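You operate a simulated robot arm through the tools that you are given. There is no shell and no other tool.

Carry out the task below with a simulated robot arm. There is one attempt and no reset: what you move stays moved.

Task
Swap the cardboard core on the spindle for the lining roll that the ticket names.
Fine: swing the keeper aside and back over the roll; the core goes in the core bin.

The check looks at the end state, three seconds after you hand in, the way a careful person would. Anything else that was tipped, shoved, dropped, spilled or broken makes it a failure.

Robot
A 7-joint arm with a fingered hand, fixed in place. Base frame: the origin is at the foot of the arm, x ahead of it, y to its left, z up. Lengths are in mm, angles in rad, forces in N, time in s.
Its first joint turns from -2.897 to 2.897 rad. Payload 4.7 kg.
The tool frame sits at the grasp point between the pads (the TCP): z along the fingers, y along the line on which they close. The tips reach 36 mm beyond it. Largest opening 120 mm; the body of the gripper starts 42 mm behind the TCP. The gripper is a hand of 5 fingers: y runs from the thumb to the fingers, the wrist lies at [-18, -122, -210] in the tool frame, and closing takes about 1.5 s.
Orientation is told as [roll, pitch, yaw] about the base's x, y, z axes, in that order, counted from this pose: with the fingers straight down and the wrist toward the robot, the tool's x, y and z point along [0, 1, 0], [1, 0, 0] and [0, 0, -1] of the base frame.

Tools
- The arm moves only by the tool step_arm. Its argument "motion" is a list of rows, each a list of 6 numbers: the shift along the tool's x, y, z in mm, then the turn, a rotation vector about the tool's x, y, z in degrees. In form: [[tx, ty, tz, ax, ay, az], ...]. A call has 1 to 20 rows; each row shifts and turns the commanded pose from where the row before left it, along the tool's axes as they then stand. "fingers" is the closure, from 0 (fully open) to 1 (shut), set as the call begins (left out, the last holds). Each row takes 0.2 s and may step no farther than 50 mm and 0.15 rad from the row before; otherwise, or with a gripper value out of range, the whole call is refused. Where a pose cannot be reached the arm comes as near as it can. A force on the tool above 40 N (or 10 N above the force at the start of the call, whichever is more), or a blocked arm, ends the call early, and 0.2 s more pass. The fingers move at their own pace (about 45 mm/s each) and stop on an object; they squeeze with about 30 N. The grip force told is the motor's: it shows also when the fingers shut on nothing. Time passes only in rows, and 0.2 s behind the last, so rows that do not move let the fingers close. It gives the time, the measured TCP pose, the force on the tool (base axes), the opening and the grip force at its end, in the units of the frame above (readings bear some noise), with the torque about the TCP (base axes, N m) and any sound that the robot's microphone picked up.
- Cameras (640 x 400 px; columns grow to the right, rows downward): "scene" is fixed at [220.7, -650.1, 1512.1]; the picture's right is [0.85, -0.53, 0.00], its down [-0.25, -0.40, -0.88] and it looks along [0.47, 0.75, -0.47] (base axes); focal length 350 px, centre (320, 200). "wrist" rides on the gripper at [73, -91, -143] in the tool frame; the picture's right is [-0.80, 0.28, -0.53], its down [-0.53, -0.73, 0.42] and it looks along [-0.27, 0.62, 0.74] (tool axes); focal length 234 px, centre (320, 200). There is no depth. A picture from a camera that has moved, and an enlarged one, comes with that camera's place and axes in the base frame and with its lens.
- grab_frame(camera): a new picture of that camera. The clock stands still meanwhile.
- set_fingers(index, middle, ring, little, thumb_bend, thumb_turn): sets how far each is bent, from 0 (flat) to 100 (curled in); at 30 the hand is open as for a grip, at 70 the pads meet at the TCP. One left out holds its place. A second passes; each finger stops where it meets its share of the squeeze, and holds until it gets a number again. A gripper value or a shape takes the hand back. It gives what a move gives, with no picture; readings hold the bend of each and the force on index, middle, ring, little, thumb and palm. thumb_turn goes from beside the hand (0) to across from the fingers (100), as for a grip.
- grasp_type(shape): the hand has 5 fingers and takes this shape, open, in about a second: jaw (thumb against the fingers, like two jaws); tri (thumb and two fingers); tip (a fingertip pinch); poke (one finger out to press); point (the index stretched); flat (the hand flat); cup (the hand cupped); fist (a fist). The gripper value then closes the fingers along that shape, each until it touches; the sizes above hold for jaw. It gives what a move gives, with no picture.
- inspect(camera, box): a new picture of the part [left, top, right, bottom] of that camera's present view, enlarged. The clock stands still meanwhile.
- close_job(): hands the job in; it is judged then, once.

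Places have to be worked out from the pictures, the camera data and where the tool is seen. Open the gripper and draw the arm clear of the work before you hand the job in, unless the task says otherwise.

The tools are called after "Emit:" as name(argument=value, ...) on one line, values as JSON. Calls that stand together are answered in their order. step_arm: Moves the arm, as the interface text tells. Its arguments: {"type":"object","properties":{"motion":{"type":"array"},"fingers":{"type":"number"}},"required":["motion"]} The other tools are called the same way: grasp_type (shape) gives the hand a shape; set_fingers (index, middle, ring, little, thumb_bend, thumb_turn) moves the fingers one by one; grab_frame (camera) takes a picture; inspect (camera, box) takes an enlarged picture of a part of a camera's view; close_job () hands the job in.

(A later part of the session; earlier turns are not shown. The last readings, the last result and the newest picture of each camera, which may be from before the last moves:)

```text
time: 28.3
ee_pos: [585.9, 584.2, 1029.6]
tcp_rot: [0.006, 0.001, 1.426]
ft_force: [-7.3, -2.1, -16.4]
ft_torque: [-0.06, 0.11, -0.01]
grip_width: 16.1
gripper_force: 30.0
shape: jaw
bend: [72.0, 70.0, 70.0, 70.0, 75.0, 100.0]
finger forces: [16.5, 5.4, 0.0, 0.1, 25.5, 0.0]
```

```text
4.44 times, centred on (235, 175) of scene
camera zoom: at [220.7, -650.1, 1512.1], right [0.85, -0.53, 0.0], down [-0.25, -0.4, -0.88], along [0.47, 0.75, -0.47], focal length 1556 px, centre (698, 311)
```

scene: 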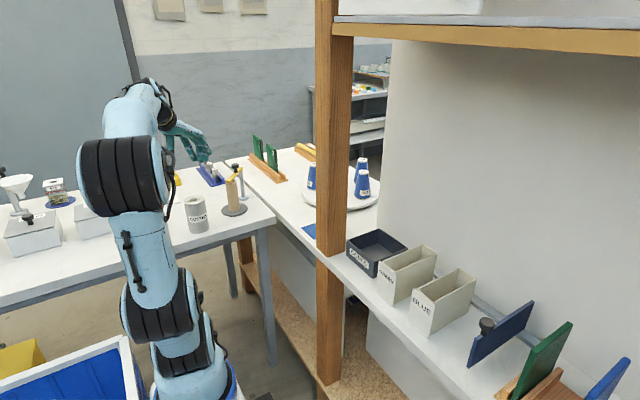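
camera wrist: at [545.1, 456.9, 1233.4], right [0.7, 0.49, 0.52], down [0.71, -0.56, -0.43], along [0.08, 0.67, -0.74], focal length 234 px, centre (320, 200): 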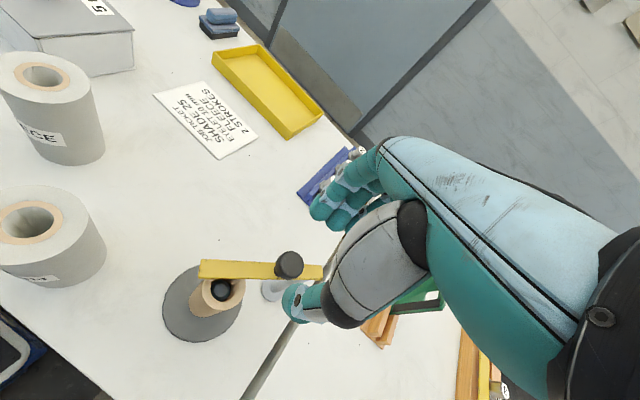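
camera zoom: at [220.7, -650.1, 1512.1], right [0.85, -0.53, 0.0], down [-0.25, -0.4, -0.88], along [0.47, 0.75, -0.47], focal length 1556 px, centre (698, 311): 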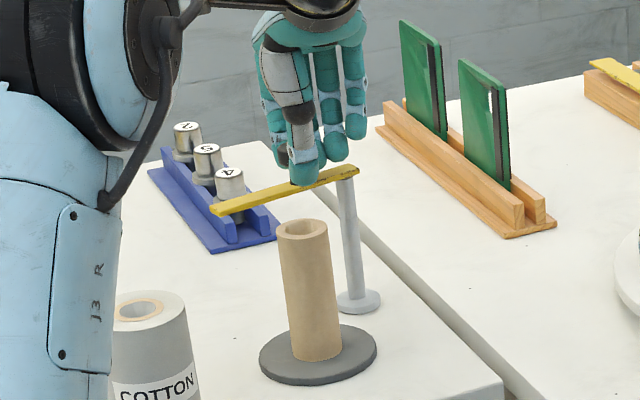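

The keeper swings freely now with little force. I'll continue the same arc for another ~54° to bring it well clear of the spindle.

Emit:
step_arm(motion=[[1.1, 4.26, 0, 0, 0, 6], [1.1, 4.26, 0, 0, 0, 6], [1.1, 4.26, 0, 0, 0, 6], [1.1, 4.26, 0, 0, 0, 6], [1.1, 4.26, 0, 0, 0, 6], [1.1, 4.26, 0, 0, 0, 6], [1.1, 4.26, 0, 0, 0, 6], [1.1, 4.26, 0, 0, 0, 6], [1.1, 4.26, 0, 0, 0, 6], [0, 0, 0, 0, 0, 0]])

Emit:
inspect(camera="wrist", box=[180, 140, 440, 380])

Emit:
inspect(camera="scene", box=[195, 130, 275, 220])

```text
time: 30.5
ee_pos: [597.1, 620.8, 1031.6]
tcp_rot: [0.005, 0.001, 0.48]
ft_force: [-24.4, -24.0, -8.2]
ft_torque: [-0.55, 0.59, 0.04]
grip_width: 15.5
gripper_force: 30.0
shape: jaw
bend: [73.0, 71.0, 70.0, 70.0, 69.0, 100.0]
finger forces: [5.1, 3.3, 0.0, 0.0, 38.8, 0.1]
```

```text
1.67 times, centred on (310, 260) of wrist
camera zoom: at [483.1, 641.8, 1175.3], right [0.62, -0.58, 0.52], down [-0.4, -0.81, -0.43], along [0.67, 0.05, -0.74], focal length 390 px, centre (337, 100)
```

zoom: 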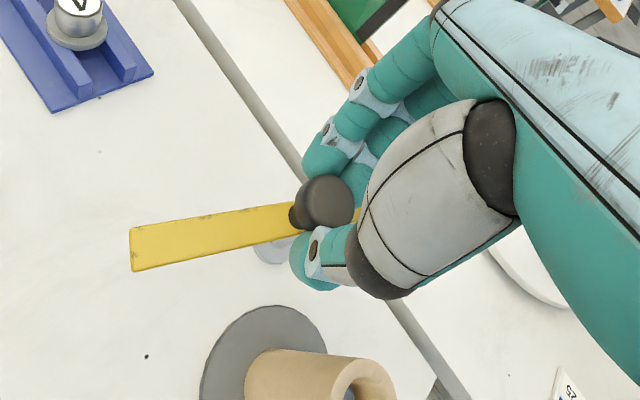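

```text
4.44 times, centred on (235, 175) of scene
camera zoom: at [220.7, -650.1, 1512.1], right [0.85, -0.53, 0.0], down [-0.25, -0.4, -0.88], along [0.47, 0.75, -0.47], focal length 1556 px, centre (698, 311)
```

zoom: 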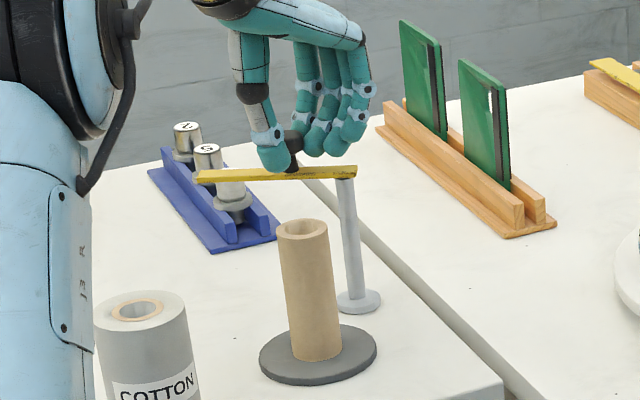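

The keeper has reached its far stop at about 80° of swing, clear of the spindle (its line is roughly 97 mm from the axis). I'll release, lift, and move over the core with the hand open at yaw 0.

Emit:
step_arm(motion=[[0, 0, 0, 0, 0, 0], [0, 0, 0, 0, 0, 0], [0, 0, 0, 0, 0, 0], [0, 0, 0, 0, 0, 0], [0, 0, 0, 0, 0, 0], [0, 0, -25, 0, 0, 0], [0, 0, -25, 0, 0, 0], [0, 0, -25, 0, 0, 0]], fingers=0.45)

Emit:
step_arm(motion=[[-20, -20, 0, 0, 0, 0], [-20, -20, 0, 0, 0, 0], [-20, -20, 0, 0, 0, 0], [-17, -19, 0, 0, 0, 6.9], [0, 0, 0, 0, 0, 6.9], [0, 0, 0, 0, 0, 6.9], [0, 0, 0, 0, 0, 6.8], [0, 0, 0, 0, 0, 0]], fingers=0.0)

Emit:
grab_frame(camera="wrist")

Emit:
inspect(camera="scene", box=[170, 100, 290, 220])

```text
time: 32.3
ee_pos: [598.0, 620.8, 1102.1]
tcp_rot: [0.001, 0.005, 0.485]
ft_force: [-0.4, 0.0, -0.5]
ft_torque: [-0.04, 0.04, -0.02]
grip_width: 66.0
gripper_force: 0.1
shape: jaw
bend: [74.0, 43.0, 40.0, 40.0, 68.0, 100.0]
finger forces: [0.0, 0.0, 0.0, 0.0, 0.1, 0.0]
```

```text
time: 34.1
ee_pos: [563.6, 515.4, 1105.8]
tcp_rot: [0.002, 0.002, 0.003]
ft_force: [-0.5, 0.1, -0.7]
ft_torque: [0.01, 0.0, 0.01]
grip_width: 119.3
gripper_force: 0.0
shape: jaw
bend: [30.0, 30.0, 30.0, 30.0, 30.0, 98.0]
finger forces: [0.0, 0.0, 0.0, 0.1, 0.0, 0.0]
```

```text
taken
camera wrist: at [473.2, 587.9, 1249.1], right [0.28, -0.8, 0.52], down [-0.73, -0.53, -0.42], along [0.62, -0.26, -0.74], focal length 234 px, centre (320, 200)
```

wrist: 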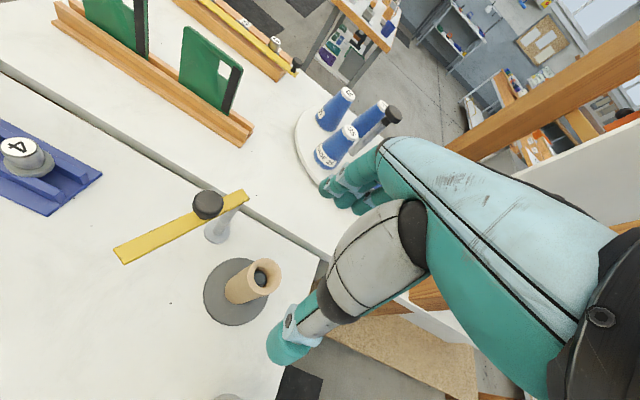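

```text
3.33 times, centred on (230, 160) of scene
camera zoom: at [220.7, -650.1, 1512.1], right [0.85, -0.53, 0.0], down [-0.25, -0.4, -0.88], along [0.47, 0.75, -0.47], focal length 1167 px, centre (620, 333)
```

zoom: 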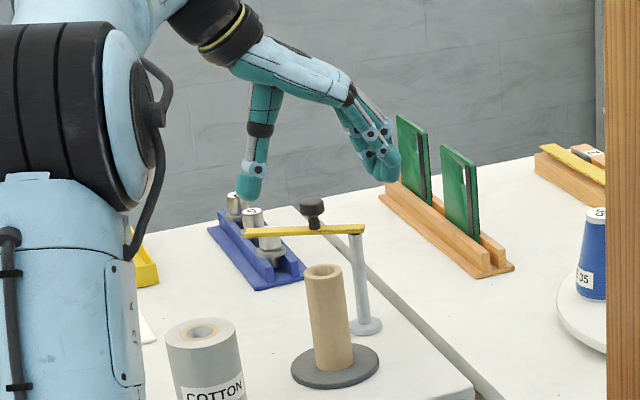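

The keeper stays aside. I'll zoom in on the core to refine its axis before descending.

Emit:
inspect(camera="wrist", box=[180, 180, 340, 340])

Emit:
inspect(camera="scene", box=[205, 155, 265, 225])

```text
2.50 times, centred on (260, 260) of wrist
camera zoom: at [473.2, 587.9, 1249.1], right [0.28, -0.8, 0.52], down [-0.73, -0.53, -0.42], along [0.62, -0.26, -0.74], focal length 585 px, centre (470, 50)
```

zoom: 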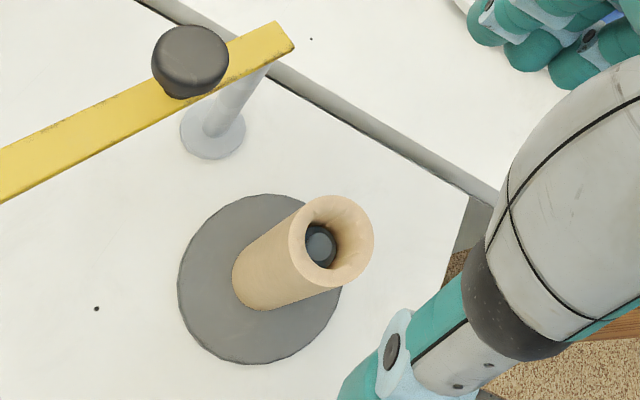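

```text
5.71 times, centred on (235, 190) of scene
camera zoom: at [220.7, -650.1, 1512.1], right [0.85, -0.53, 0.0], down [-0.25, -0.4, -0.88], along [0.47, 0.75, -0.47], focal length 2001 px, centre (806, 257)
```

zoom: 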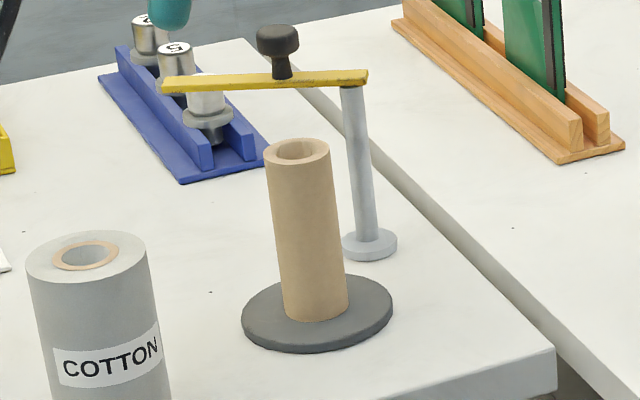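

The core axis refined is about (563, 515.5), top z≈961, with the pin tip at ~949, and the TCP is already within 1 mm. Descending with the open hand to z≈943 around the core.

Emit:
step_arm(motion=[[0, -0.5, 30, 0, 0, 0], [0, 0, 30, 0, 0, 0], [0, 0, 30, 0, 0, 0], [0, 0, 30, 0, 0, 0], [0, 0, 25, 0, 0, 0], [0, 0, 17, 0, 0, 0], [0, 0, 0, 0, 0, 0]])

Emit:
inspect(camera="wrist", box=[180, 140, 440, 380])

Emit:
inspect(camera="scene", box=[195, 130, 275, 230])

```text
time: 35.7
ee_pos: [563.2, 516.1, 941.0]
tcp_rot: [0.001, 0.004, 0.003]
ft_force: [0.4, 0.2, 0.0]
ft_torque: [-0.02, -0.02, 0.0]
grip_width: 119.7
gripper_force: 0.1
shape: jaw
bend: [30.0, 30.0, 30.0, 30.0, 30.0, 98.0]
finger forces: [0.0, 0.0, 0.0, 0.1, 0.0, 0.1]
```

```text
1.67 times, centred on (310, 260) of wrist
camera zoom: at [471.7, 587.4, 1085.8], right [0.28, -0.8, 0.52], down [-0.73, -0.53, -0.42], along [0.62, -0.26, -0.74], focal length 390 px, centre (337, 100)
```

zoom: 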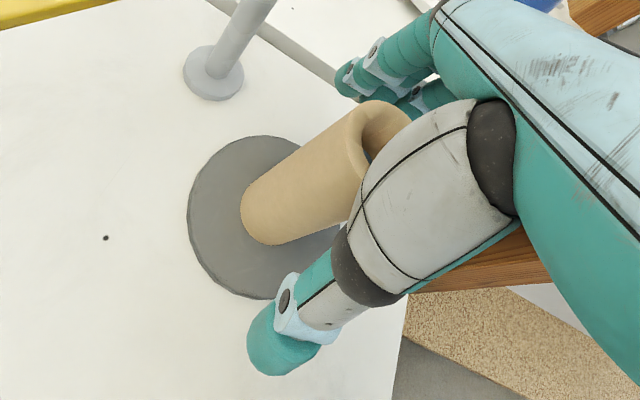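

```text
4.00 times, centred on (235, 180) of scene
camera zoom: at [220.7, -650.1, 1512.1], right [0.85, -0.53, 0.0], down [-0.25, -0.4, -0.88], along [0.47, 0.75, -0.47], focal length 1401 px, centre (660, 280)
```

zoom: 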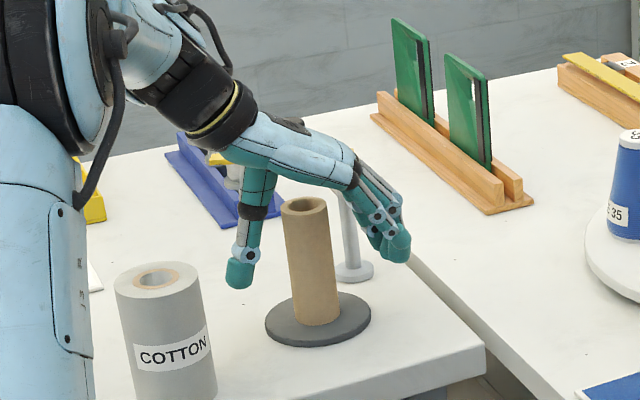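

The fingers straddle the core with no contact yet. Closing to grip it.

Emit:
step_arm(motion=[[0, 0, 0, 0, 0, 0], [0, 0, 0, 0, 0, 0], [0, 0, 0, 0, 0, 0], [0, 0, 0, 0, 0, 0], [0, 0, 0, 0, 0, 0], [0, 0, 0, 0, 0, 0], [0, 0, 0, 0, 0, 0], [0, 0, 0, 0, 0, 0], [0, 0, 0, 0, 0, 0], [0, 0, 0, 0, 0, 0]], fingers=1.0)

Emit:
inspect(camera="wrist", box=[180, 140, 440, 380])

Emit:
inspect(camera="scene", box=[195, 130, 275, 230])

```text
time: 37.9
ee_pos: [562.4, 515.4, 940.9]
tcp_rot: [0.002, 0.002, 0.005]
ft_force: [-4.7, 0.3, -1.1]
ft_torque: [0.01, 0.06, -0.01]
grip_width: 30.3
gripper_force: 30.0
shape: jaw
bend: [74.0, 60.0, 62.0, 59.0, 74.0, 100.0]
finger forces: [14.5, 6.4, 0.0, 0.0, 27.0, 0.0]
```

```text
1.67 times, centred on (310, 260) of wrist
camera zoom: at [471.4, 587.6, 1085.9], right [0.28, -0.8, 0.52], down [-0.73, -0.53, -0.42], along [0.62, -0.26, -0.74], focal length 390 px, centre (337, 100)
```

zoom: 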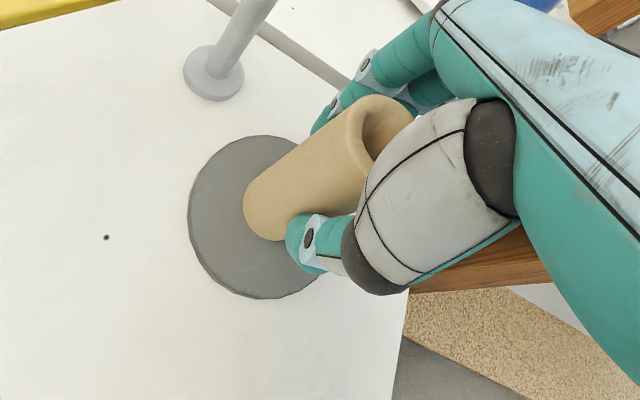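

```text
4.00 times, centred on (235, 180) of scene
camera zoom: at [220.7, -650.1, 1512.1], right [0.85, -0.53, 0.0], down [-0.25, -0.4, -0.88], along [0.47, 0.75, -0.47], focal length 1401 px, centre (660, 280)
```

zoom: 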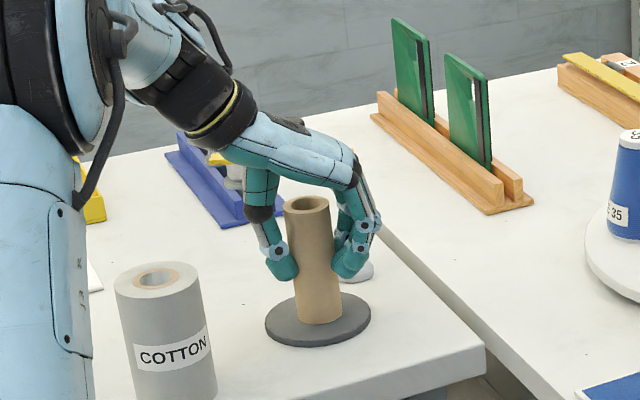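

The core is gripped (thumb 27 N, index and middle about 21 N). Lifting straight up off the pin.

Emit:
step_arm(motion=[[0, 0, -10, 0, 0, 0], [0, 0, -15, 0, 0, 0], [0, 0, -15, 0, 0, 0], [0, 0, -15, 0, 0, 0], [0, 0, -15, 0, 0, 0], [0, 0, -15, 0, 0, 0], [0, 0, -15, 0, 0, 0], [0, 0, -20, 0, 0, 0], [0, 0, -20, 0, 0, 0], [0, 0, -20, 0, 0, 0], [0, 0, -20, 0, 0, 0], [0, 0, 0, 0, 0, 0]])

Emit:
inspect(camera="scene", box=[170, 90, 290, 230])

Emit:
grab_frame(camera="wrist")

```text
time: 40.5
ee_pos: [563.6, 517.7, 1123.1]
tcp_rot: [0.001, 0.004, 0.004]
ft_force: [0.1, -0.5, -0.1]
ft_torque: [-0.01, -0.03, 0.0]
grip_width: 29.6
gripper_force: 30.5
shape: jaw
bend: [74.0, 60.0, 62.0, 59.0, 75.0, 100.0]
finger forces: [16.7, 8.1, 0.1, 0.1, 26.2, 0.0]
```

```text
2.86 times, centred on (230, 160) of scene
camera zoom: at [220.7, -650.1, 1512.1], right [0.85, -0.53, 0.0], down [-0.25, -0.4, -0.88], along [0.47, 0.75, -0.47], focal length 1000 px, centre (577, 314)
```

zoom: 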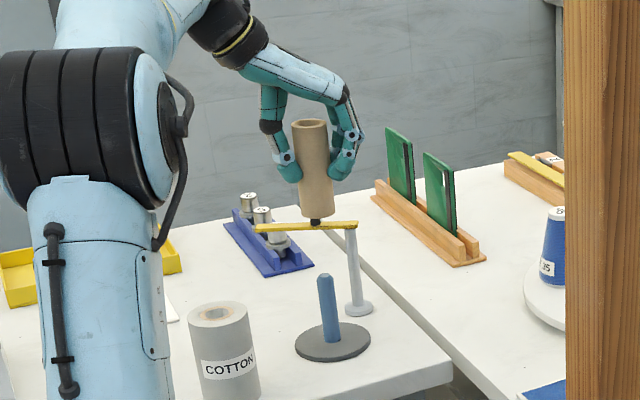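

```text
taken
camera wrist: at [472.7, 588.4, 1266.8], right [0.28, -0.8, 0.52], down [-0.73, -0.53, -0.42], along [0.62, -0.26, -0.74], focal length 234 px, centre (320, 200)
```

wrist: 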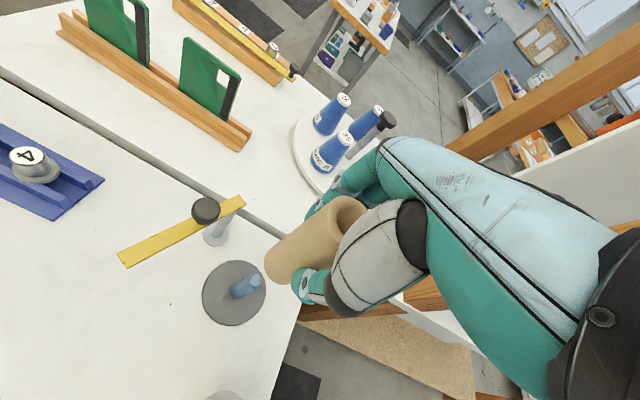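

The core is off the pin and hanging straight. While I have this view I'll zoom on the bare pin to refine its position, then carry the core away.

Emit:
inspect(camera="wrist", box=[180, 240, 300, 340])

Emit:
inspect(camera="scene", box=[205, 160, 265, 225])

```text
4.00 times, centred on (240, 290) of wrist
camera zoom: at [472.7, 588.4, 1266.8], right [0.28, -0.8, 0.52], down [-0.73, -0.53, -0.42], along [0.62, -0.26, -0.74], focal length 937 px, centre (640, -160)
```

zoom: 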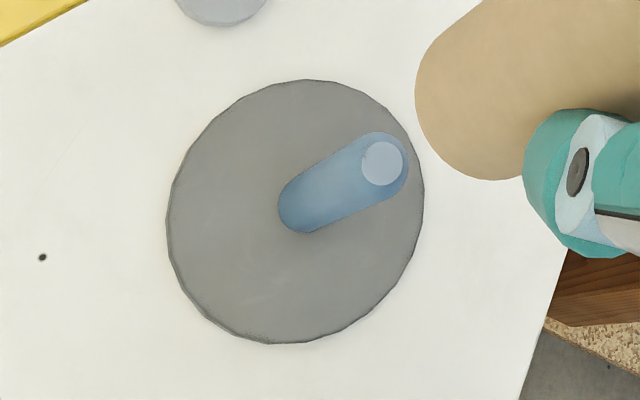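

```text
6.15 times, centred on (235, 192) of scene
camera zoom: at [220.7, -650.1, 1512.1], right [0.85, -0.53, 0.0], down [-0.25, -0.4, -0.88], along [0.47, 0.75, -0.47], focal length 2155 px, centre (843, 246)
```

zoom: 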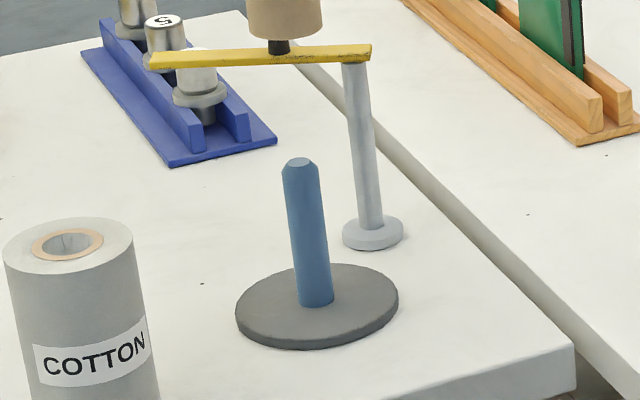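

The pin axis comes out at about (563, 516), its top at z≈947 and about 20 mm across. Now I carry the core back toward the robot and round to y≈0, keeping well inside the wooden pillar near (730, 95).

Emit:
step_arm(motion=[[-40, -18, 0, 0, 0, 0], [-43, -18, 0, 0, 0, 0], [-43, -18, 0, 0, 0, 0], [-43, -15, 0, 0, 0, 0], [-45, -10, 0, 0, 0, 0], [-45, 0, 0, 0, 0, 0], [-45, 0, 0, 0, 0, 0], [-45, 0, 0, 0, 0, 0], [-45, 0, 0, 0, 0, 0], [-45, 0, 0, 0, 0, 0], [-45, 0, 0, 0, 0, 0], [-33, 0, 0, 0, 0, 0], [0, 0, 0, 0, 0, 0]])

Emit:
grab_frame(camera="wrist")

Emit:
grab_frame(camera="scene")

```text
time: 43.3
ee_pos: [485.6, -1.5, 1124.3]
tcp_rot: [0.002, 0.003, 0.002]
ft_force: [-0.5, 0.8, -0.2]
ft_torque: [-0.04, -0.01, 0.01]
grip_width: 30.0
gripper_force: 29.5
shape: jaw
bend: [74.0, 60.0, 62.0, 59.0, 75.0, 100.0]
finger forces: [17.0, 8.2, 0.0, 0.0, 26.1, 0.1]
```

```text
taken
camera wrist: at [394.4, 69.4, 1267.3], right [0.28, -0.8, 0.52], down [-0.73, -0.53, -0.42], along [0.62, -0.26, -0.74], focal length 234 px, centre (320, 200)
```

wrist: 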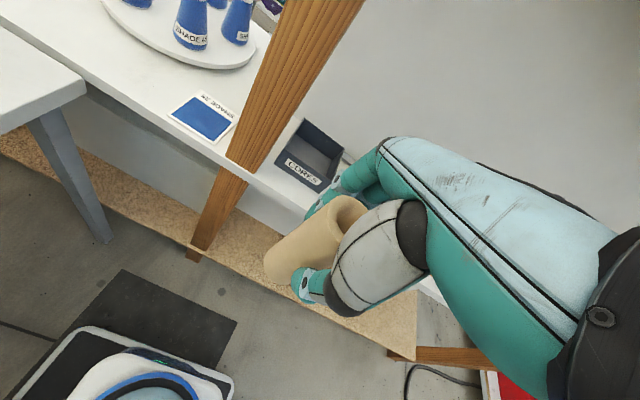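

```text
taken
```

scene: 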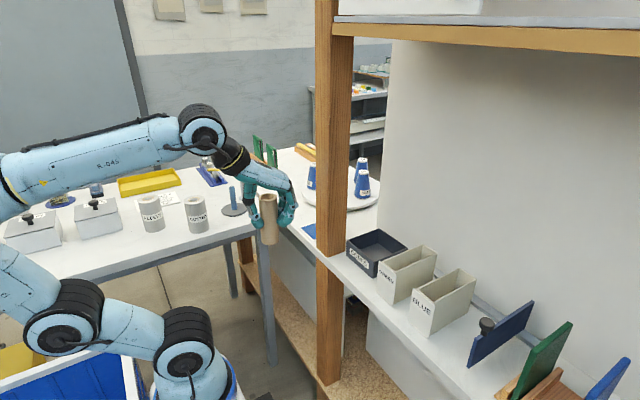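

The core is carried safely to (486, 0), and the CORES bin and pillar are both visible in the wrist view. I'll zoom in to measure the bin and the pillar.

Emit:
inspect(camera="wrist", box=[200, 60, 400, 220])

Emit:
inspect(camera="scene", box=[300, 190, 480, 310])

```text
2.50 times, centred on (300, 140) of wrist
camera zoom: at [394.4, 69.4, 1267.3], right [0.28, -0.8, 0.52], down [-0.73, -0.53, -0.42], along [0.62, -0.26, -0.74], focal length 585 px, centre (370, 350)
```

zoom: 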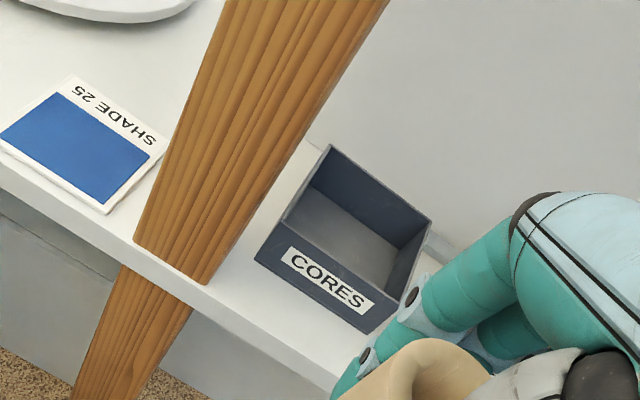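

```text
3.33 times, centred on (390, 250) of scene
camera zoom: at [220.7, -650.1, 1512.1], right [0.85, -0.53, 0.0], down [-0.25, -0.4, -0.88], along [0.47, 0.75, -0.47], focal length 1167 px, centre (87, 33)
```

zoom: 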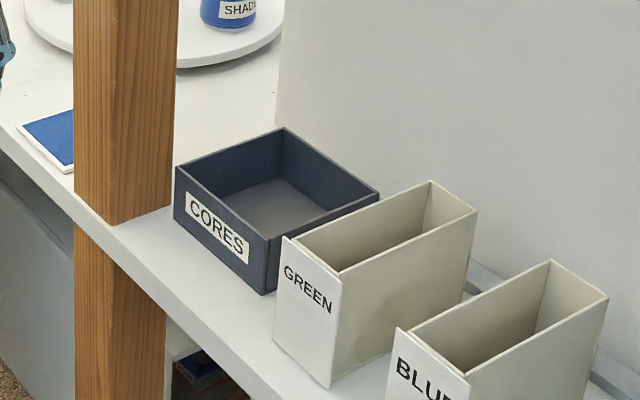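

Triangulated from both cameras, the bin rim spans about x 760–884, y -70…55 at z≈903, standing on the bench at z≈844, and the pillar occupies x 709–769, y 74–145. I'll turn to yaw 25° so the wrist is away from the pillar and move in over the bin centre at (822, -8).

Emit:
step_arm(motion=[[0, 0, 0, 0, 0, -6.25], [0, 0, 0, 0, 0, -6.25], [0, 0, 0, 0, 0, -6.25], [0, 0, 0, 0, 0, -6.25], [-18.5, 37.75, 3, 0, 0, 0], [-18.5, 37.75, 3, 0, 0, 0], [-18.5, 37.75, 3, 0, 0, 0], [-18.5, 37.75, 3, 0, 0, 0], [-9, 18, 0, 0, 0, 0], [0, 0, 0, 0, 0, 0]])

Emit:
grab_frame(camera="wrist")

Emit:
grab_frame(camera="scene")

```text
time: 45.5
ee_pos: [676.1, -4.3, 1110.3]
tcp_rot: [0.002, 0.003, 0.44]
ft_force: [0.5, -0.8, 0.1]
ft_torque: [0.0, -0.01, 0.01]
grip_width: 29.8
gripper_force: 29.7
shape: jaw
bend: [74.0, 60.0, 62.0, 59.0, 75.0, 100.0]
finger forces: [17.1, 8.3, 0.0, 0.1, 26.0, 0.0]
```

```text
taken
camera wrist: at [562.3, 21.5, 1254.2], right [0.6, -0.61, 0.52], down [-0.44, -0.79, -0.42], along [0.67, 0.02, -0.74], focal length 234 px, centre (320, 200)
```

wrist: 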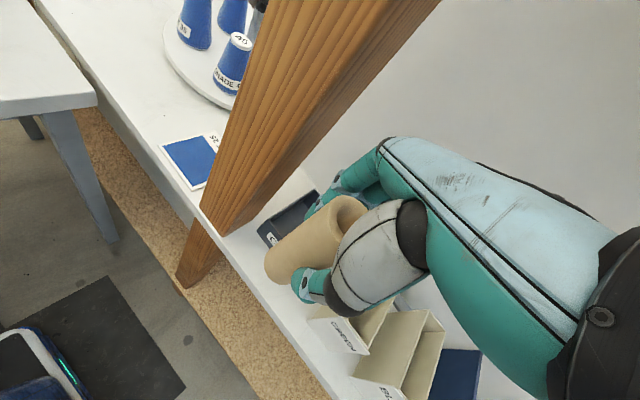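

```text
taken
```

scene: 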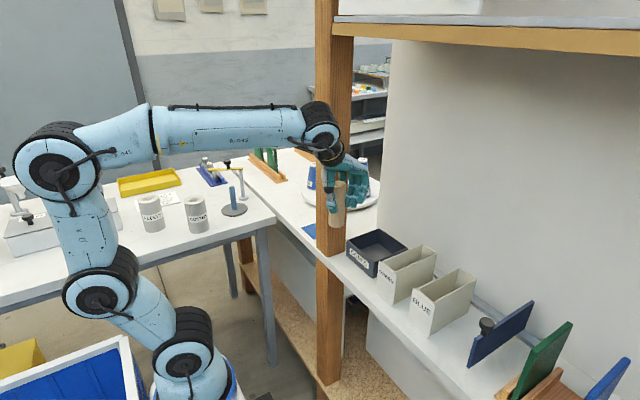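

The way is clear, with about 80 mm between the wrist and the pillar. I'll move on until the core is over the bin centre, still high.

Emit:
step_arm(motion=[[-16.45, 32.6, 0, 0, 0, 0], [-16.45, 32.6, 0, 0, 0, 0], [-16.45, 32.6, 0, 0, 0, 0], [-16.45, 32.6, 0, 0, 0, 0], [0, 0, 0, 0, 0, 0]])

Emit:
grab_frame(camera="wrist")

Emit:
inspect(camera="scene", box=[300, 80, 500, 320])

```text
time: 46.7
ee_pos: [821.8, -8.2, 1112.0]
tcp_rot: [0.002, 0.001, 0.441]
ft_force: [0.6, 0.3, -0.3]
ft_torque: [0.01, -0.03, 0.03]
grip_width: 29.7
gripper_force: 29.8
shape: jaw
bend: [74.0, 60.0, 62.0, 59.0, 75.0, 100.0]
finger forces: [17.0, 8.4, 0.1, 0.1, 26.1, 0.0]
```

```text
taken
camera wrist: at [708.5, 18.0, 1255.1], right [0.6, -0.61, 0.52], down [-0.44, -0.79, -0.42], along [0.67, 0.02, -0.74], focal length 234 px, centre (320, 200)
```

wrist: 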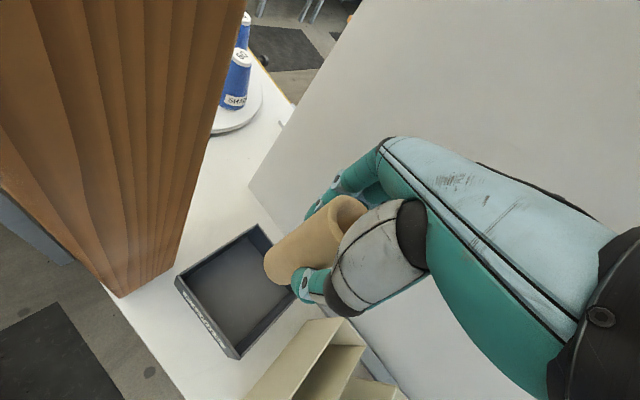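

```text
1.67 times, centred on (400, 200) of scene
camera zoom: at [220.7, -650.1, 1512.1], right [0.85, -0.53, 0.0], down [-0.25, -0.4, -0.88], along [0.47, 0.75, -0.47], focal length 584 px, centre (187, 200)
```

zoom: 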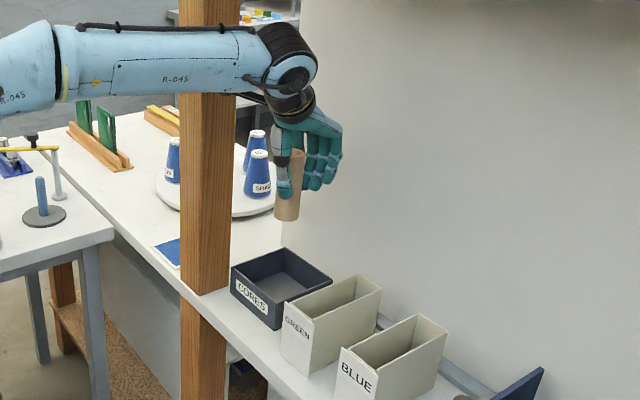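

The view confirms the bin spans x 757–887, y -67…55, so the core is above it. I'll shift slightly to (808, 6) to keep the outer fingers off the rim, then lower toward the bin floor.

Emit:
step_arm(motion=[[18.7, -6.4, 0, 0, 0, 0], [0, 0, 25, 0, 0, 0], [0, 0, 25, 0, 0, 0], [0, 0, 25, 0, 0, 0], [0, 0, 25, 0, 0, 0], [0, 0, 25, 0, 0, 0], [0, 0, 20, 0, 0, 0], [0, 0, 0, 0, 0, 0]])

Emit:
grab_frame(camera="wrist")

Emit:
inspect(camera="scene", box=[320, 140, 460, 300])

```text
time: 48.5
ee_pos: [805.8, 5.8, 963.8]
tcp_rot: [0.001, 0.003, 0.441]
ft_force: [0.1, -0.2, -0.3]
ft_torque: [0.02, -0.01, 0.03]
grip_width: 29.5
gripper_force: 30.2
shape: jaw
bend: [74.0, 60.0, 62.0, 59.0, 75.0, 100.0]
finger forces: [17.2, 8.4, 0.0, 0.1, 26.0, 0.1]
```

```text
taken
camera wrist: at [693.0, 32.1, 1108.0], right [0.6, -0.61, 0.52], down [-0.44, -0.79, -0.42], along [0.67, 0.02, -0.74], focal length 234 px, centre (320, 200)
```

wrist: 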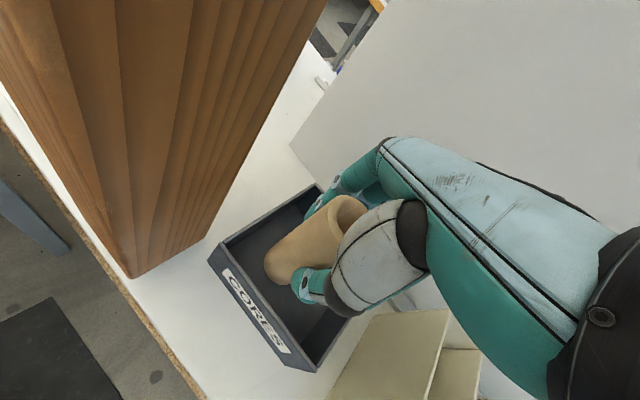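

```text
2.50 times, centred on (390, 220) of scene
camera zoom: at [220.7, -650.1, 1512.1], right [0.85, -0.53, 0.0], down [-0.25, -0.4, -0.88], along [0.47, 0.75, -0.47], focal length 875 px, centre (145, 150)
```

zoom: 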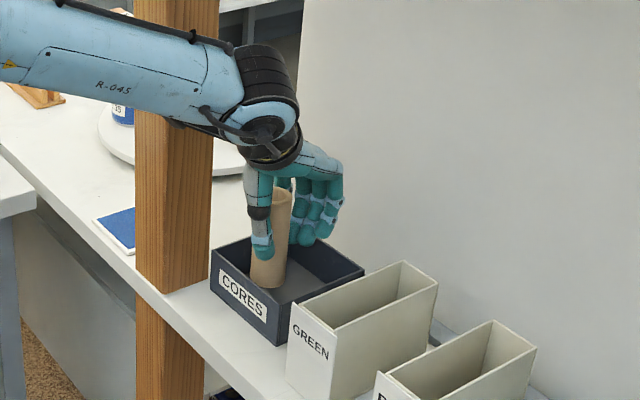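

The core hangs inside the bin with its bottom about 20 mm above the floor. I'll lower in 3 mm steps and watch for contact.

Emit:
step_arm(motion=[[0, 0, 4, 0, 0, 0], [0, 0, 4, 0, 0, 0], [0, 0, 3, 0, 0, 0], [0, 0, 3, 0, 0, 0], [0, 0, 2, 0, 0, 0], [0, 0, 0, 0, 0, 0]])

```text
time: 49.9
ee_pos: [807.5, 6.0, 948.2]
tcp_rot: [0.0, 0.002, 0.44]
ft_force: [0.4, 0.3, 0.1]
ft_torque: [-0.01, 0.01, 0.02]
grip_width: 29.5
gripper_force: 30.0
shape: jaw
bend: [74.0, 60.0, 62.0, 59.0, 75.0, 100.0]
finger forces: [17.2, 8.4, 0.0, 0.1, 26.0, 0.0]
```

No contact yet at z=948. I'll continue down in 1.5 mm steps.

Emit:
step_arm(motion=[[0, 0, 1.5, 0, 0, 0], [0, 0, 1.5, 0, 0, 0], [0, 0, 1.5, 0, 0, 0], [0, 0, 0, 0, 0, 0]])

Emit:
inspect(camera="scene", box=[340, 180, 430, 290])

```text
time: 50.9
ee_pos: [805.8, 7.0, 943.8]
tcp_rot: [0.001, 0.003, 0.44]
ft_force: [-0.1, 0.2, -0.8]
ft_torque: [-0.01, -0.01, -0.04]
grip_width: 29.6
gripper_force: 29.8
shape: jaw
bend: [74.0, 60.0, 62.0, 59.0, 75.0, 100.0]
finger forces: [17.1, 8.4, 0.1, 0.0, 25.9, 0.0]
```

```text
3.64 times, centred on (385, 235) of scene
camera zoom: at [220.7, -650.1, 1512.1], right [0.85, -0.53, 0.0], down [-0.25, -0.4, -0.88], along [0.47, 0.75, -0.47], focal length 1273 px, centre (84, 73)
```

zoom: 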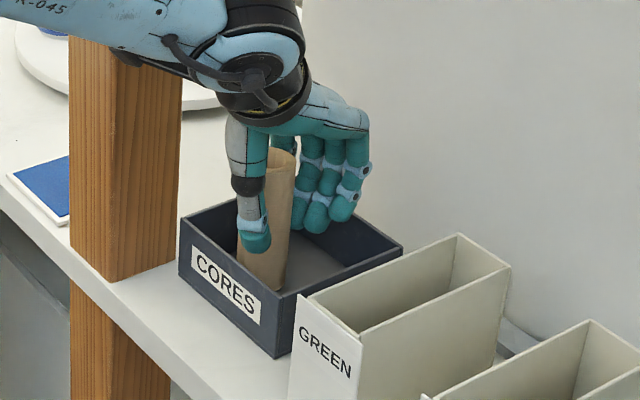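

Still no contact. I'll keep lowering slowly.

Emit:
step_arm(motion=[[0, 0, 1.5, 0, 0, 0], [0, 0, 1.5, 0, 0, 0], [0, 0, 1.5, 0, 0, 0], [0, 0, 0, 0, 0, 0]])

```text
time: 51.9
ee_pos: [806.7, 6.7, 940.1]
tcp_rot: [0.003, 0.003, 0.439]
ft_force: [0.1, 0.1, 0.5]
ft_torque: [0.01, 0.01, 0.0]
grip_width: 29.7
gripper_force: 30.4
shape: jaw
bend: [74.0, 60.0, 62.0, 59.0, 75.0, 100.0]
finger forces: [17.2, 8.5, 0.0, 0.1, 25.9, 0.1]
```

Emit:
step_arm(motion=[[0, 0, 1.5, 0, 0, 0], [0, 0, 1.5, 0, 0, 0], [0, 0, 1.5, 0, 0, 0], [0, 0, 0, 0, 0, 0]])

Emit:
inspect(camera="wrist", box=[190, 160, 390, 380])

```text
time: 52.9
ee_pos: [806.6, 6.5, 937.4]
tcp_rot: [0.002, 0.0, 0.44]
ft_force: [-3.9, -2.4, 17.9]
ft_torque: [0.03, 0.02, 0.0]
grip_width: 30.4
gripper_force: 30.3
shape: jaw
bend: [74.0, 60.0, 62.0, 59.0, 75.0, 100.0]
finger forces: [17.4, 8.8, 0.0, 0.1, 31.3, 0.1]
```

```text
1.82 times, centred on (290, 270) of wrist
camera zoom: at [693.2, 32.2, 1081.0], right [0.59, -0.61, 0.52], down [-0.44, -0.79, -0.43], along [0.68, 0.02, -0.74], focal length 426 px, centre (374, 73)
```

zoom: 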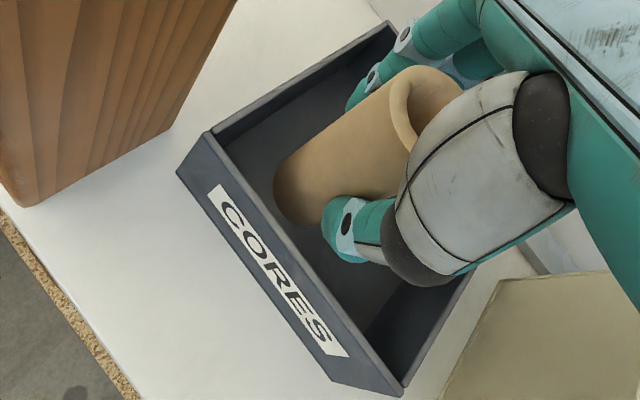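

Contact with the bin floor (18 N up). I'll ease up 1 mm and open the fingers just enough to release.

Emit:
step_arm(motion=[[0, 0, -1, 0, 0, 0], [0, 0, 0, 0, 0, 0]])

Emit:
step_arm(motion=[[0, 0, 0, 0, 0, 0], [0, 0, 0, 0, 0, 0], [0, 0, 0, 0, 0, 0], [0, 0, 0, 0, 0, 0], [0, 0, 0, 0, 0, 0]], fingers=0.5)

Emit:
inspect(camera="wrist", box=[190, 160, 390, 380])

Emit:
inspect(camera="scene", box=[340, 180, 430, 290])

```text
time: 53.5
ee_pos: [805.3, 5.8, 936.5]
tcp_rot: [0.001, 0.001, 0.44]
ft_force: [-2.7, -1.4, 17.5]
ft_torque: [0.05, -0.05, 0.0]
grip_width: 30.4
gripper_force: 29.9
shape: jaw
bend: [74.0, 60.0, 62.0, 59.0, 75.0, 100.0]
finger forces: [18.0, 9.0, 0.0, 0.1, 30.5, 0.0]
```

```text
time: 54.7
ee_pos: [807.3, 5.2, 936.7]
tcp_rot: [0.003, 0.005, 0.44]
ft_force: [-0.5, 0.4, -0.4]
ft_torque: [-0.06, -0.02, -0.01]
grip_width: 59.7
gripper_force: 0.1
shape: jaw
bend: [74.0, 45.0, 42.0, 41.0, 71.0, 100.0]
finger forces: [0.0, 0.0, 0.0, 0.0, 0.0, 0.0]
```

```text
1.82 times, centred on (290, 270) of wrist
camera zoom: at [693.9, 32.0, 1080.5], right [0.6, -0.61, 0.52], down [-0.44, -0.79, -0.42], along [0.67, 0.02, -0.74], focal length 426 px, centre (374, 73)
```

zoom: 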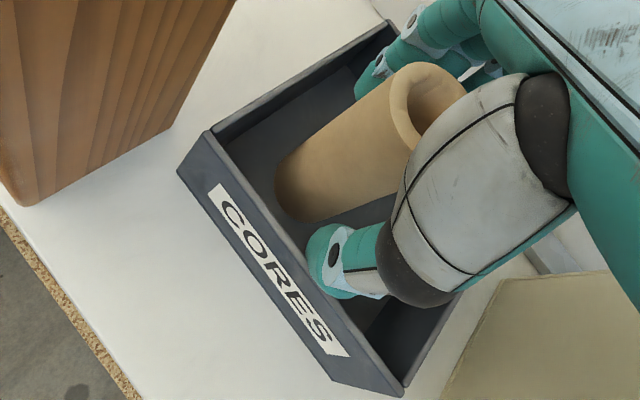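

```text
3.64 times, centred on (385, 235) of scene
camera zoom: at [220.7, -650.1, 1512.1], right [0.85, -0.53, 0.0], down [-0.25, -0.4, -0.88], along [0.47, 0.75, -0.47], focal length 1273 px, centre (84, 73)
```

zoom: 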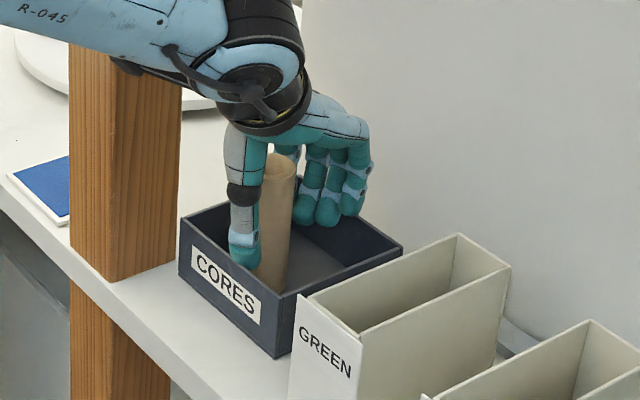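

The core stands upright in the bin, free of the hand. Lifting straight up.

Emit:
step_arm(motion=[[0, 0, -10, 0, 0, 0], [0, 0, -15, 0, 0, 0], [0, 0, -20, 0, 0, 0], [0, 0, -25, 0, 0, 0], [0, 0, -30, 0, 0, 0], [0, 0, -35, 0, 0, 0], [0, 0, -35, 0, 0, 0], [0, 0, 0, 0, 0, 0]])

Emit:
inspect(camera="scene", box=[320, 120, 460, 300])

Emit:
grab_frame(camera="wrist")

```text
time: 56.5
ee_pos: [808.1, 5.5, 1104.9]
tcp_rot: [0.002, 0.004, 0.442]
ft_force: [0.2, -1.0, 0.8]
ft_torque: [0.01, -0.02, 0.02]
grip_width: 59.6
gripper_force: 0.0
shape: jaw
bend: [74.0, 45.0, 42.0, 41.0, 71.0, 100.0]
finger forces: [0.0, 0.1, 0.0, 0.0, 0.0, 0.1]
```

```text
2.22 times, centred on (390, 210) of scene
camera zoom: at [220.7, -650.1, 1512.1], right [0.85, -0.53, 0.0], down [-0.25, -0.4, -0.88], along [0.47, 0.75, -0.47], focal length 778 px, centre (164, 178)
```

zoom: 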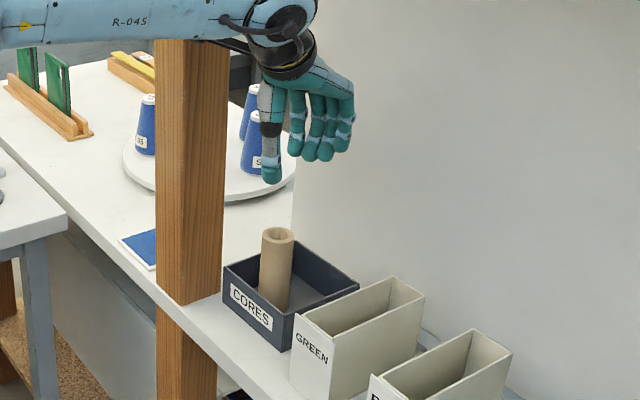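

```text
taken
camera wrist: at [694.2, 32.3, 1248.5], right [0.6, -0.61, 0.52], down [-0.44, -0.79, -0.42], along [0.67, 0.02, -0.74], focal length 234 px, centre (320, 200)
```

wrist: 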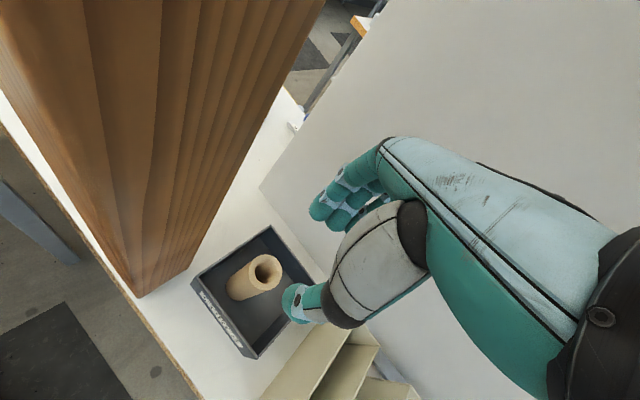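

The core stands safely in the CORES bin. I'll back out along the same line, then swing left toward the FLEECE roll at z≈1105.

Emit:
step_arm(motion=[[16.6, -36.6, 0, 0, 0, 0], [16.6, -36.6, 0, 0, 0, 0], [16.6, -36.6, 0, 0, 0, 0], [16.6, -36.6, 0, 0, 0, 0], [16.6, -36.6, 0, 0, 0, 0], [16.6, -36.6, 0, 0, 0, 0], [16.6, -36.6, 0, 0, 0, 0], [16.6, -36.6, 0, 0, 0, 0], [41, 10.7, 0, 0, 0, 0], [41, 10.7, 0, 0, 0, 0], [41, 10.7, 0, 0, 0, 0], [41, 10.7, 0, 0, 0, 0], [41, 10.7, 0, 0, 0, 0], [41, 10.7, 0, 0, 0, 0]], fingers=0.0)

Emit:
grab_frame(camera="scene")

```text
time: 59.5
ee_pos: [442.5, 249.1, 1107.4]
tcp_rot: [0.004, 0.0, 0.423]
ft_force: [-6.8, 4.6, 0.7]
ft_torque: [-0.39, -0.58, -0.07]
grip_width: 119.8
gripper_force: 0.1
shape: jaw
bend: [30.0, 30.0, 30.0, 30.0, 30.0, 98.0]
finger forces: [0.1, 0.1, 0.1, 0.1, 0.0, 0.0]
```

```text
taken
```

scene: 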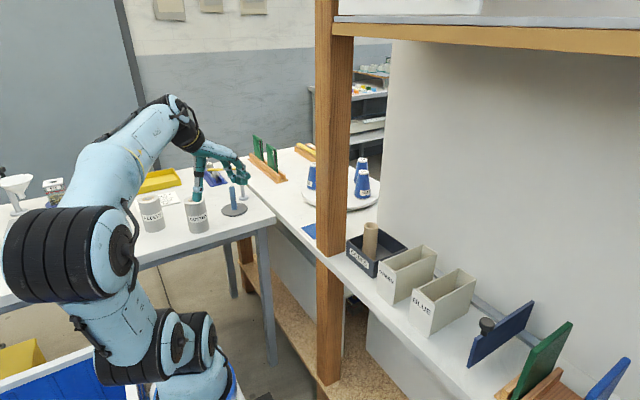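

There's a small force reading (about 8 N), possibly just from braking. I'll wait a moment and check it.

Emit:
step_arm(motion=[[0, 0, 0, 0, 0, 0], [0, 0, 0, 0, 0, 0]])

Emit:
inspect(camera="scene", box=[100, 80, 300, 240])

```text
time: 60.1
ee_pos: [438.6, 253.5, 1106.8]
tcp_rot: [0.001, 0.002, 0.44]
ft_force: [-0.3, -0.1, -0.5]
ft_torque: [-0.01, -0.03, -0.01]
grip_width: 119.8
gripper_force: 0.1
shape: jaw
bend: [30.0, 30.0, 30.0, 30.0, 30.0, 98.0]
finger forces: [0.0, 0.0, 0.1, 0.0, 0.0, 0.1]
```

```text
2.50 times, centred on (200, 160) of scene
camera zoom: at [220.7, -650.1, 1512.1], right [0.85, -0.53, 0.0], down [-0.25, -0.4, -0.88], along [0.47, 0.75, -0.47], focal length 875 px, centre (620, 300)
```

zoom: 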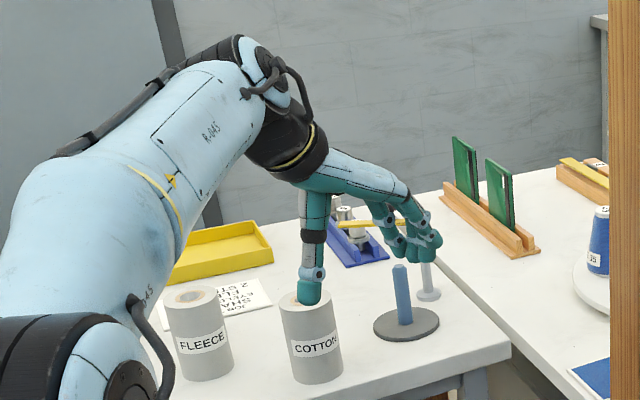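

It was only braking; all is quiet now. Continuing to above the FLEECE roll with yaw 45°.

Emit:
step_arm(motion=[[42, -1.9, 0, 0, 0, 0], [42, -1.9, 0, 0, 0, 0], [42, -1.9, 0, 0, 0, 0], [42, -1.9, 0, 0, 0, 0], [42, -1.9, 0, 0, 0, 0], [42, -1.9, 0, 0, 0, 0], [42, -1.9, 0, 0, 0, 0], [42, -1.9, 0, 0, 0, 0], [0, 0, 0, 0, 0, -6.6], [0, 0, 0, 0, 0, -6.6], [0, 0, 0, 0, 0, -6.6], [0, 0, 0, 0, 0, 0]])

Emit:
grab_frame(camera="wrist")

Emit:
grab_frame(camera="scene")

```text
time: 62.7
ee_pos: [282.4, 548.5, 1109.0]
tcp_rot: [0.003, 0.001, 0.788]
ft_force: [-1.0, 0.2, -0.6]
ft_torque: [0.01, 0.01, -0.01]
grip_width: 120.0
gripper_force: 0.0
shape: jaw
bend: [30.0, 30.0, 30.0, 30.0, 30.0, 98.0]
finger forces: [0.0, 0.0, 0.1, 0.0, 0.1, 0.1]
```

```text
taken
camera wrist: at [167.1, 534.7, 1252.9], right [0.77, -0.37, 0.52], down [-0.14, -0.89, -0.43], along [0.62, 0.25, -0.74], focal length 234 px, centre (320, 200)
```

wrist: 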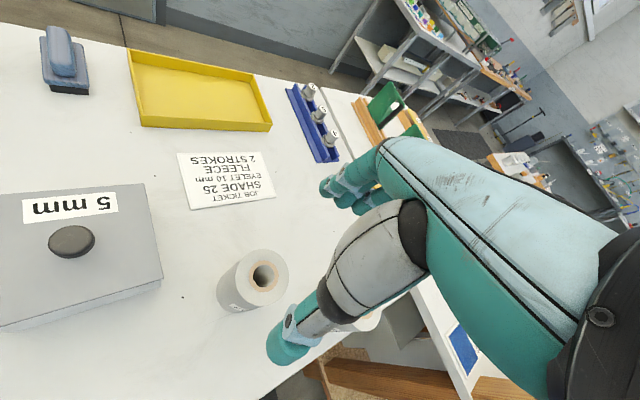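

```text
taken
```

scene: 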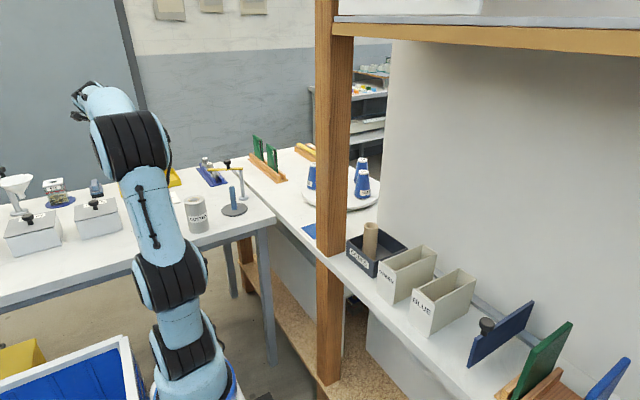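

The FLEECE roll is in view under the hand, and the grey "5 mm" box is well to the side. I'll zoom in to refine the roll's axis.

Emit:
inspect(camera="wrist", box=[200, 230, 320, 330])

```text
4.00 times, centred on (260, 280) of wrist
camera zoom: at [167.1, 534.7, 1252.9], right [0.77, -0.37, 0.52], down [-0.14, -0.89, -0.43], along [0.62, 0.25, -0.74], focal length 937 px, centre (560, -120)
```

zoom: 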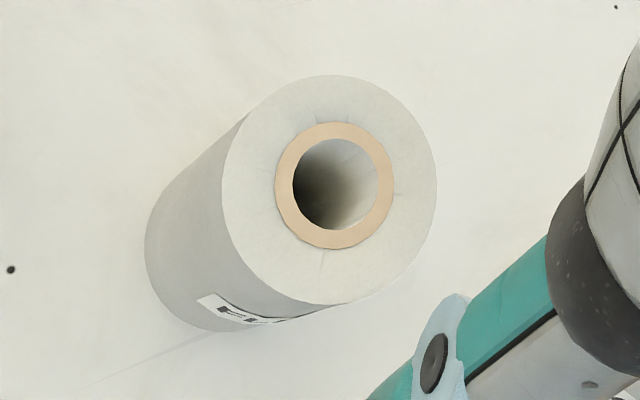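

Roll axis is about (284, 549.7), 69 mm across, top at z≈957. I'll nudge onto it and descend with the hand fully open.

Emit:
step_arm(motion=[[-0.3, 2.0, 25, 0, 0, 0], [0, 0, 30, 0, 0, 0], [0, 0, 30, 0, 0, 0], [0, 0, 30, 0, 0, 0], [0, 0, 25, 0, 0, 0], [0, 0, 0, 0, 0, 0]])

Emit:
grab_frame(camera="wrist")

Emit:
grab_frame(camera="scene")

```text
time: 64.1
ee_pos: [283.4, 550.9, 966.3]
tcp_rot: [0.003, 0.002, 0.787]
ft_force: [-0.2, -0.2, -0.7]
ft_torque: [-0.04, 0.01, -0.04]
grip_width: 119.8
gripper_force: 0.1
shape: jaw
bend: [30.0, 30.0, 30.0, 30.0, 30.0, 98.0]
finger forces: [0.0, 0.1, 0.1, 0.0, 0.0, 0.0]
```

```text
taken
camera wrist: at [168.2, 536.1, 1110.5], right [0.77, -0.37, 0.52], down [-0.14, -0.89, -0.43], along [0.62, 0.25, -0.74], focal length 234 px, centre (320, 200)
```

wrist: 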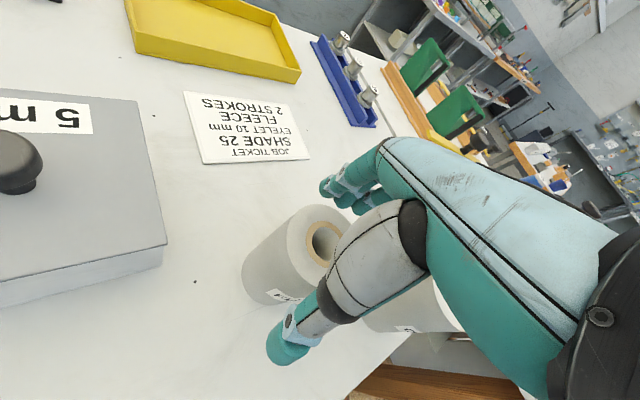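

```text
taken
```

scene: 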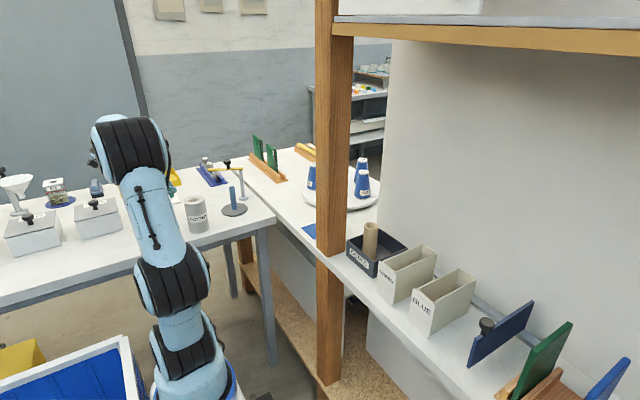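

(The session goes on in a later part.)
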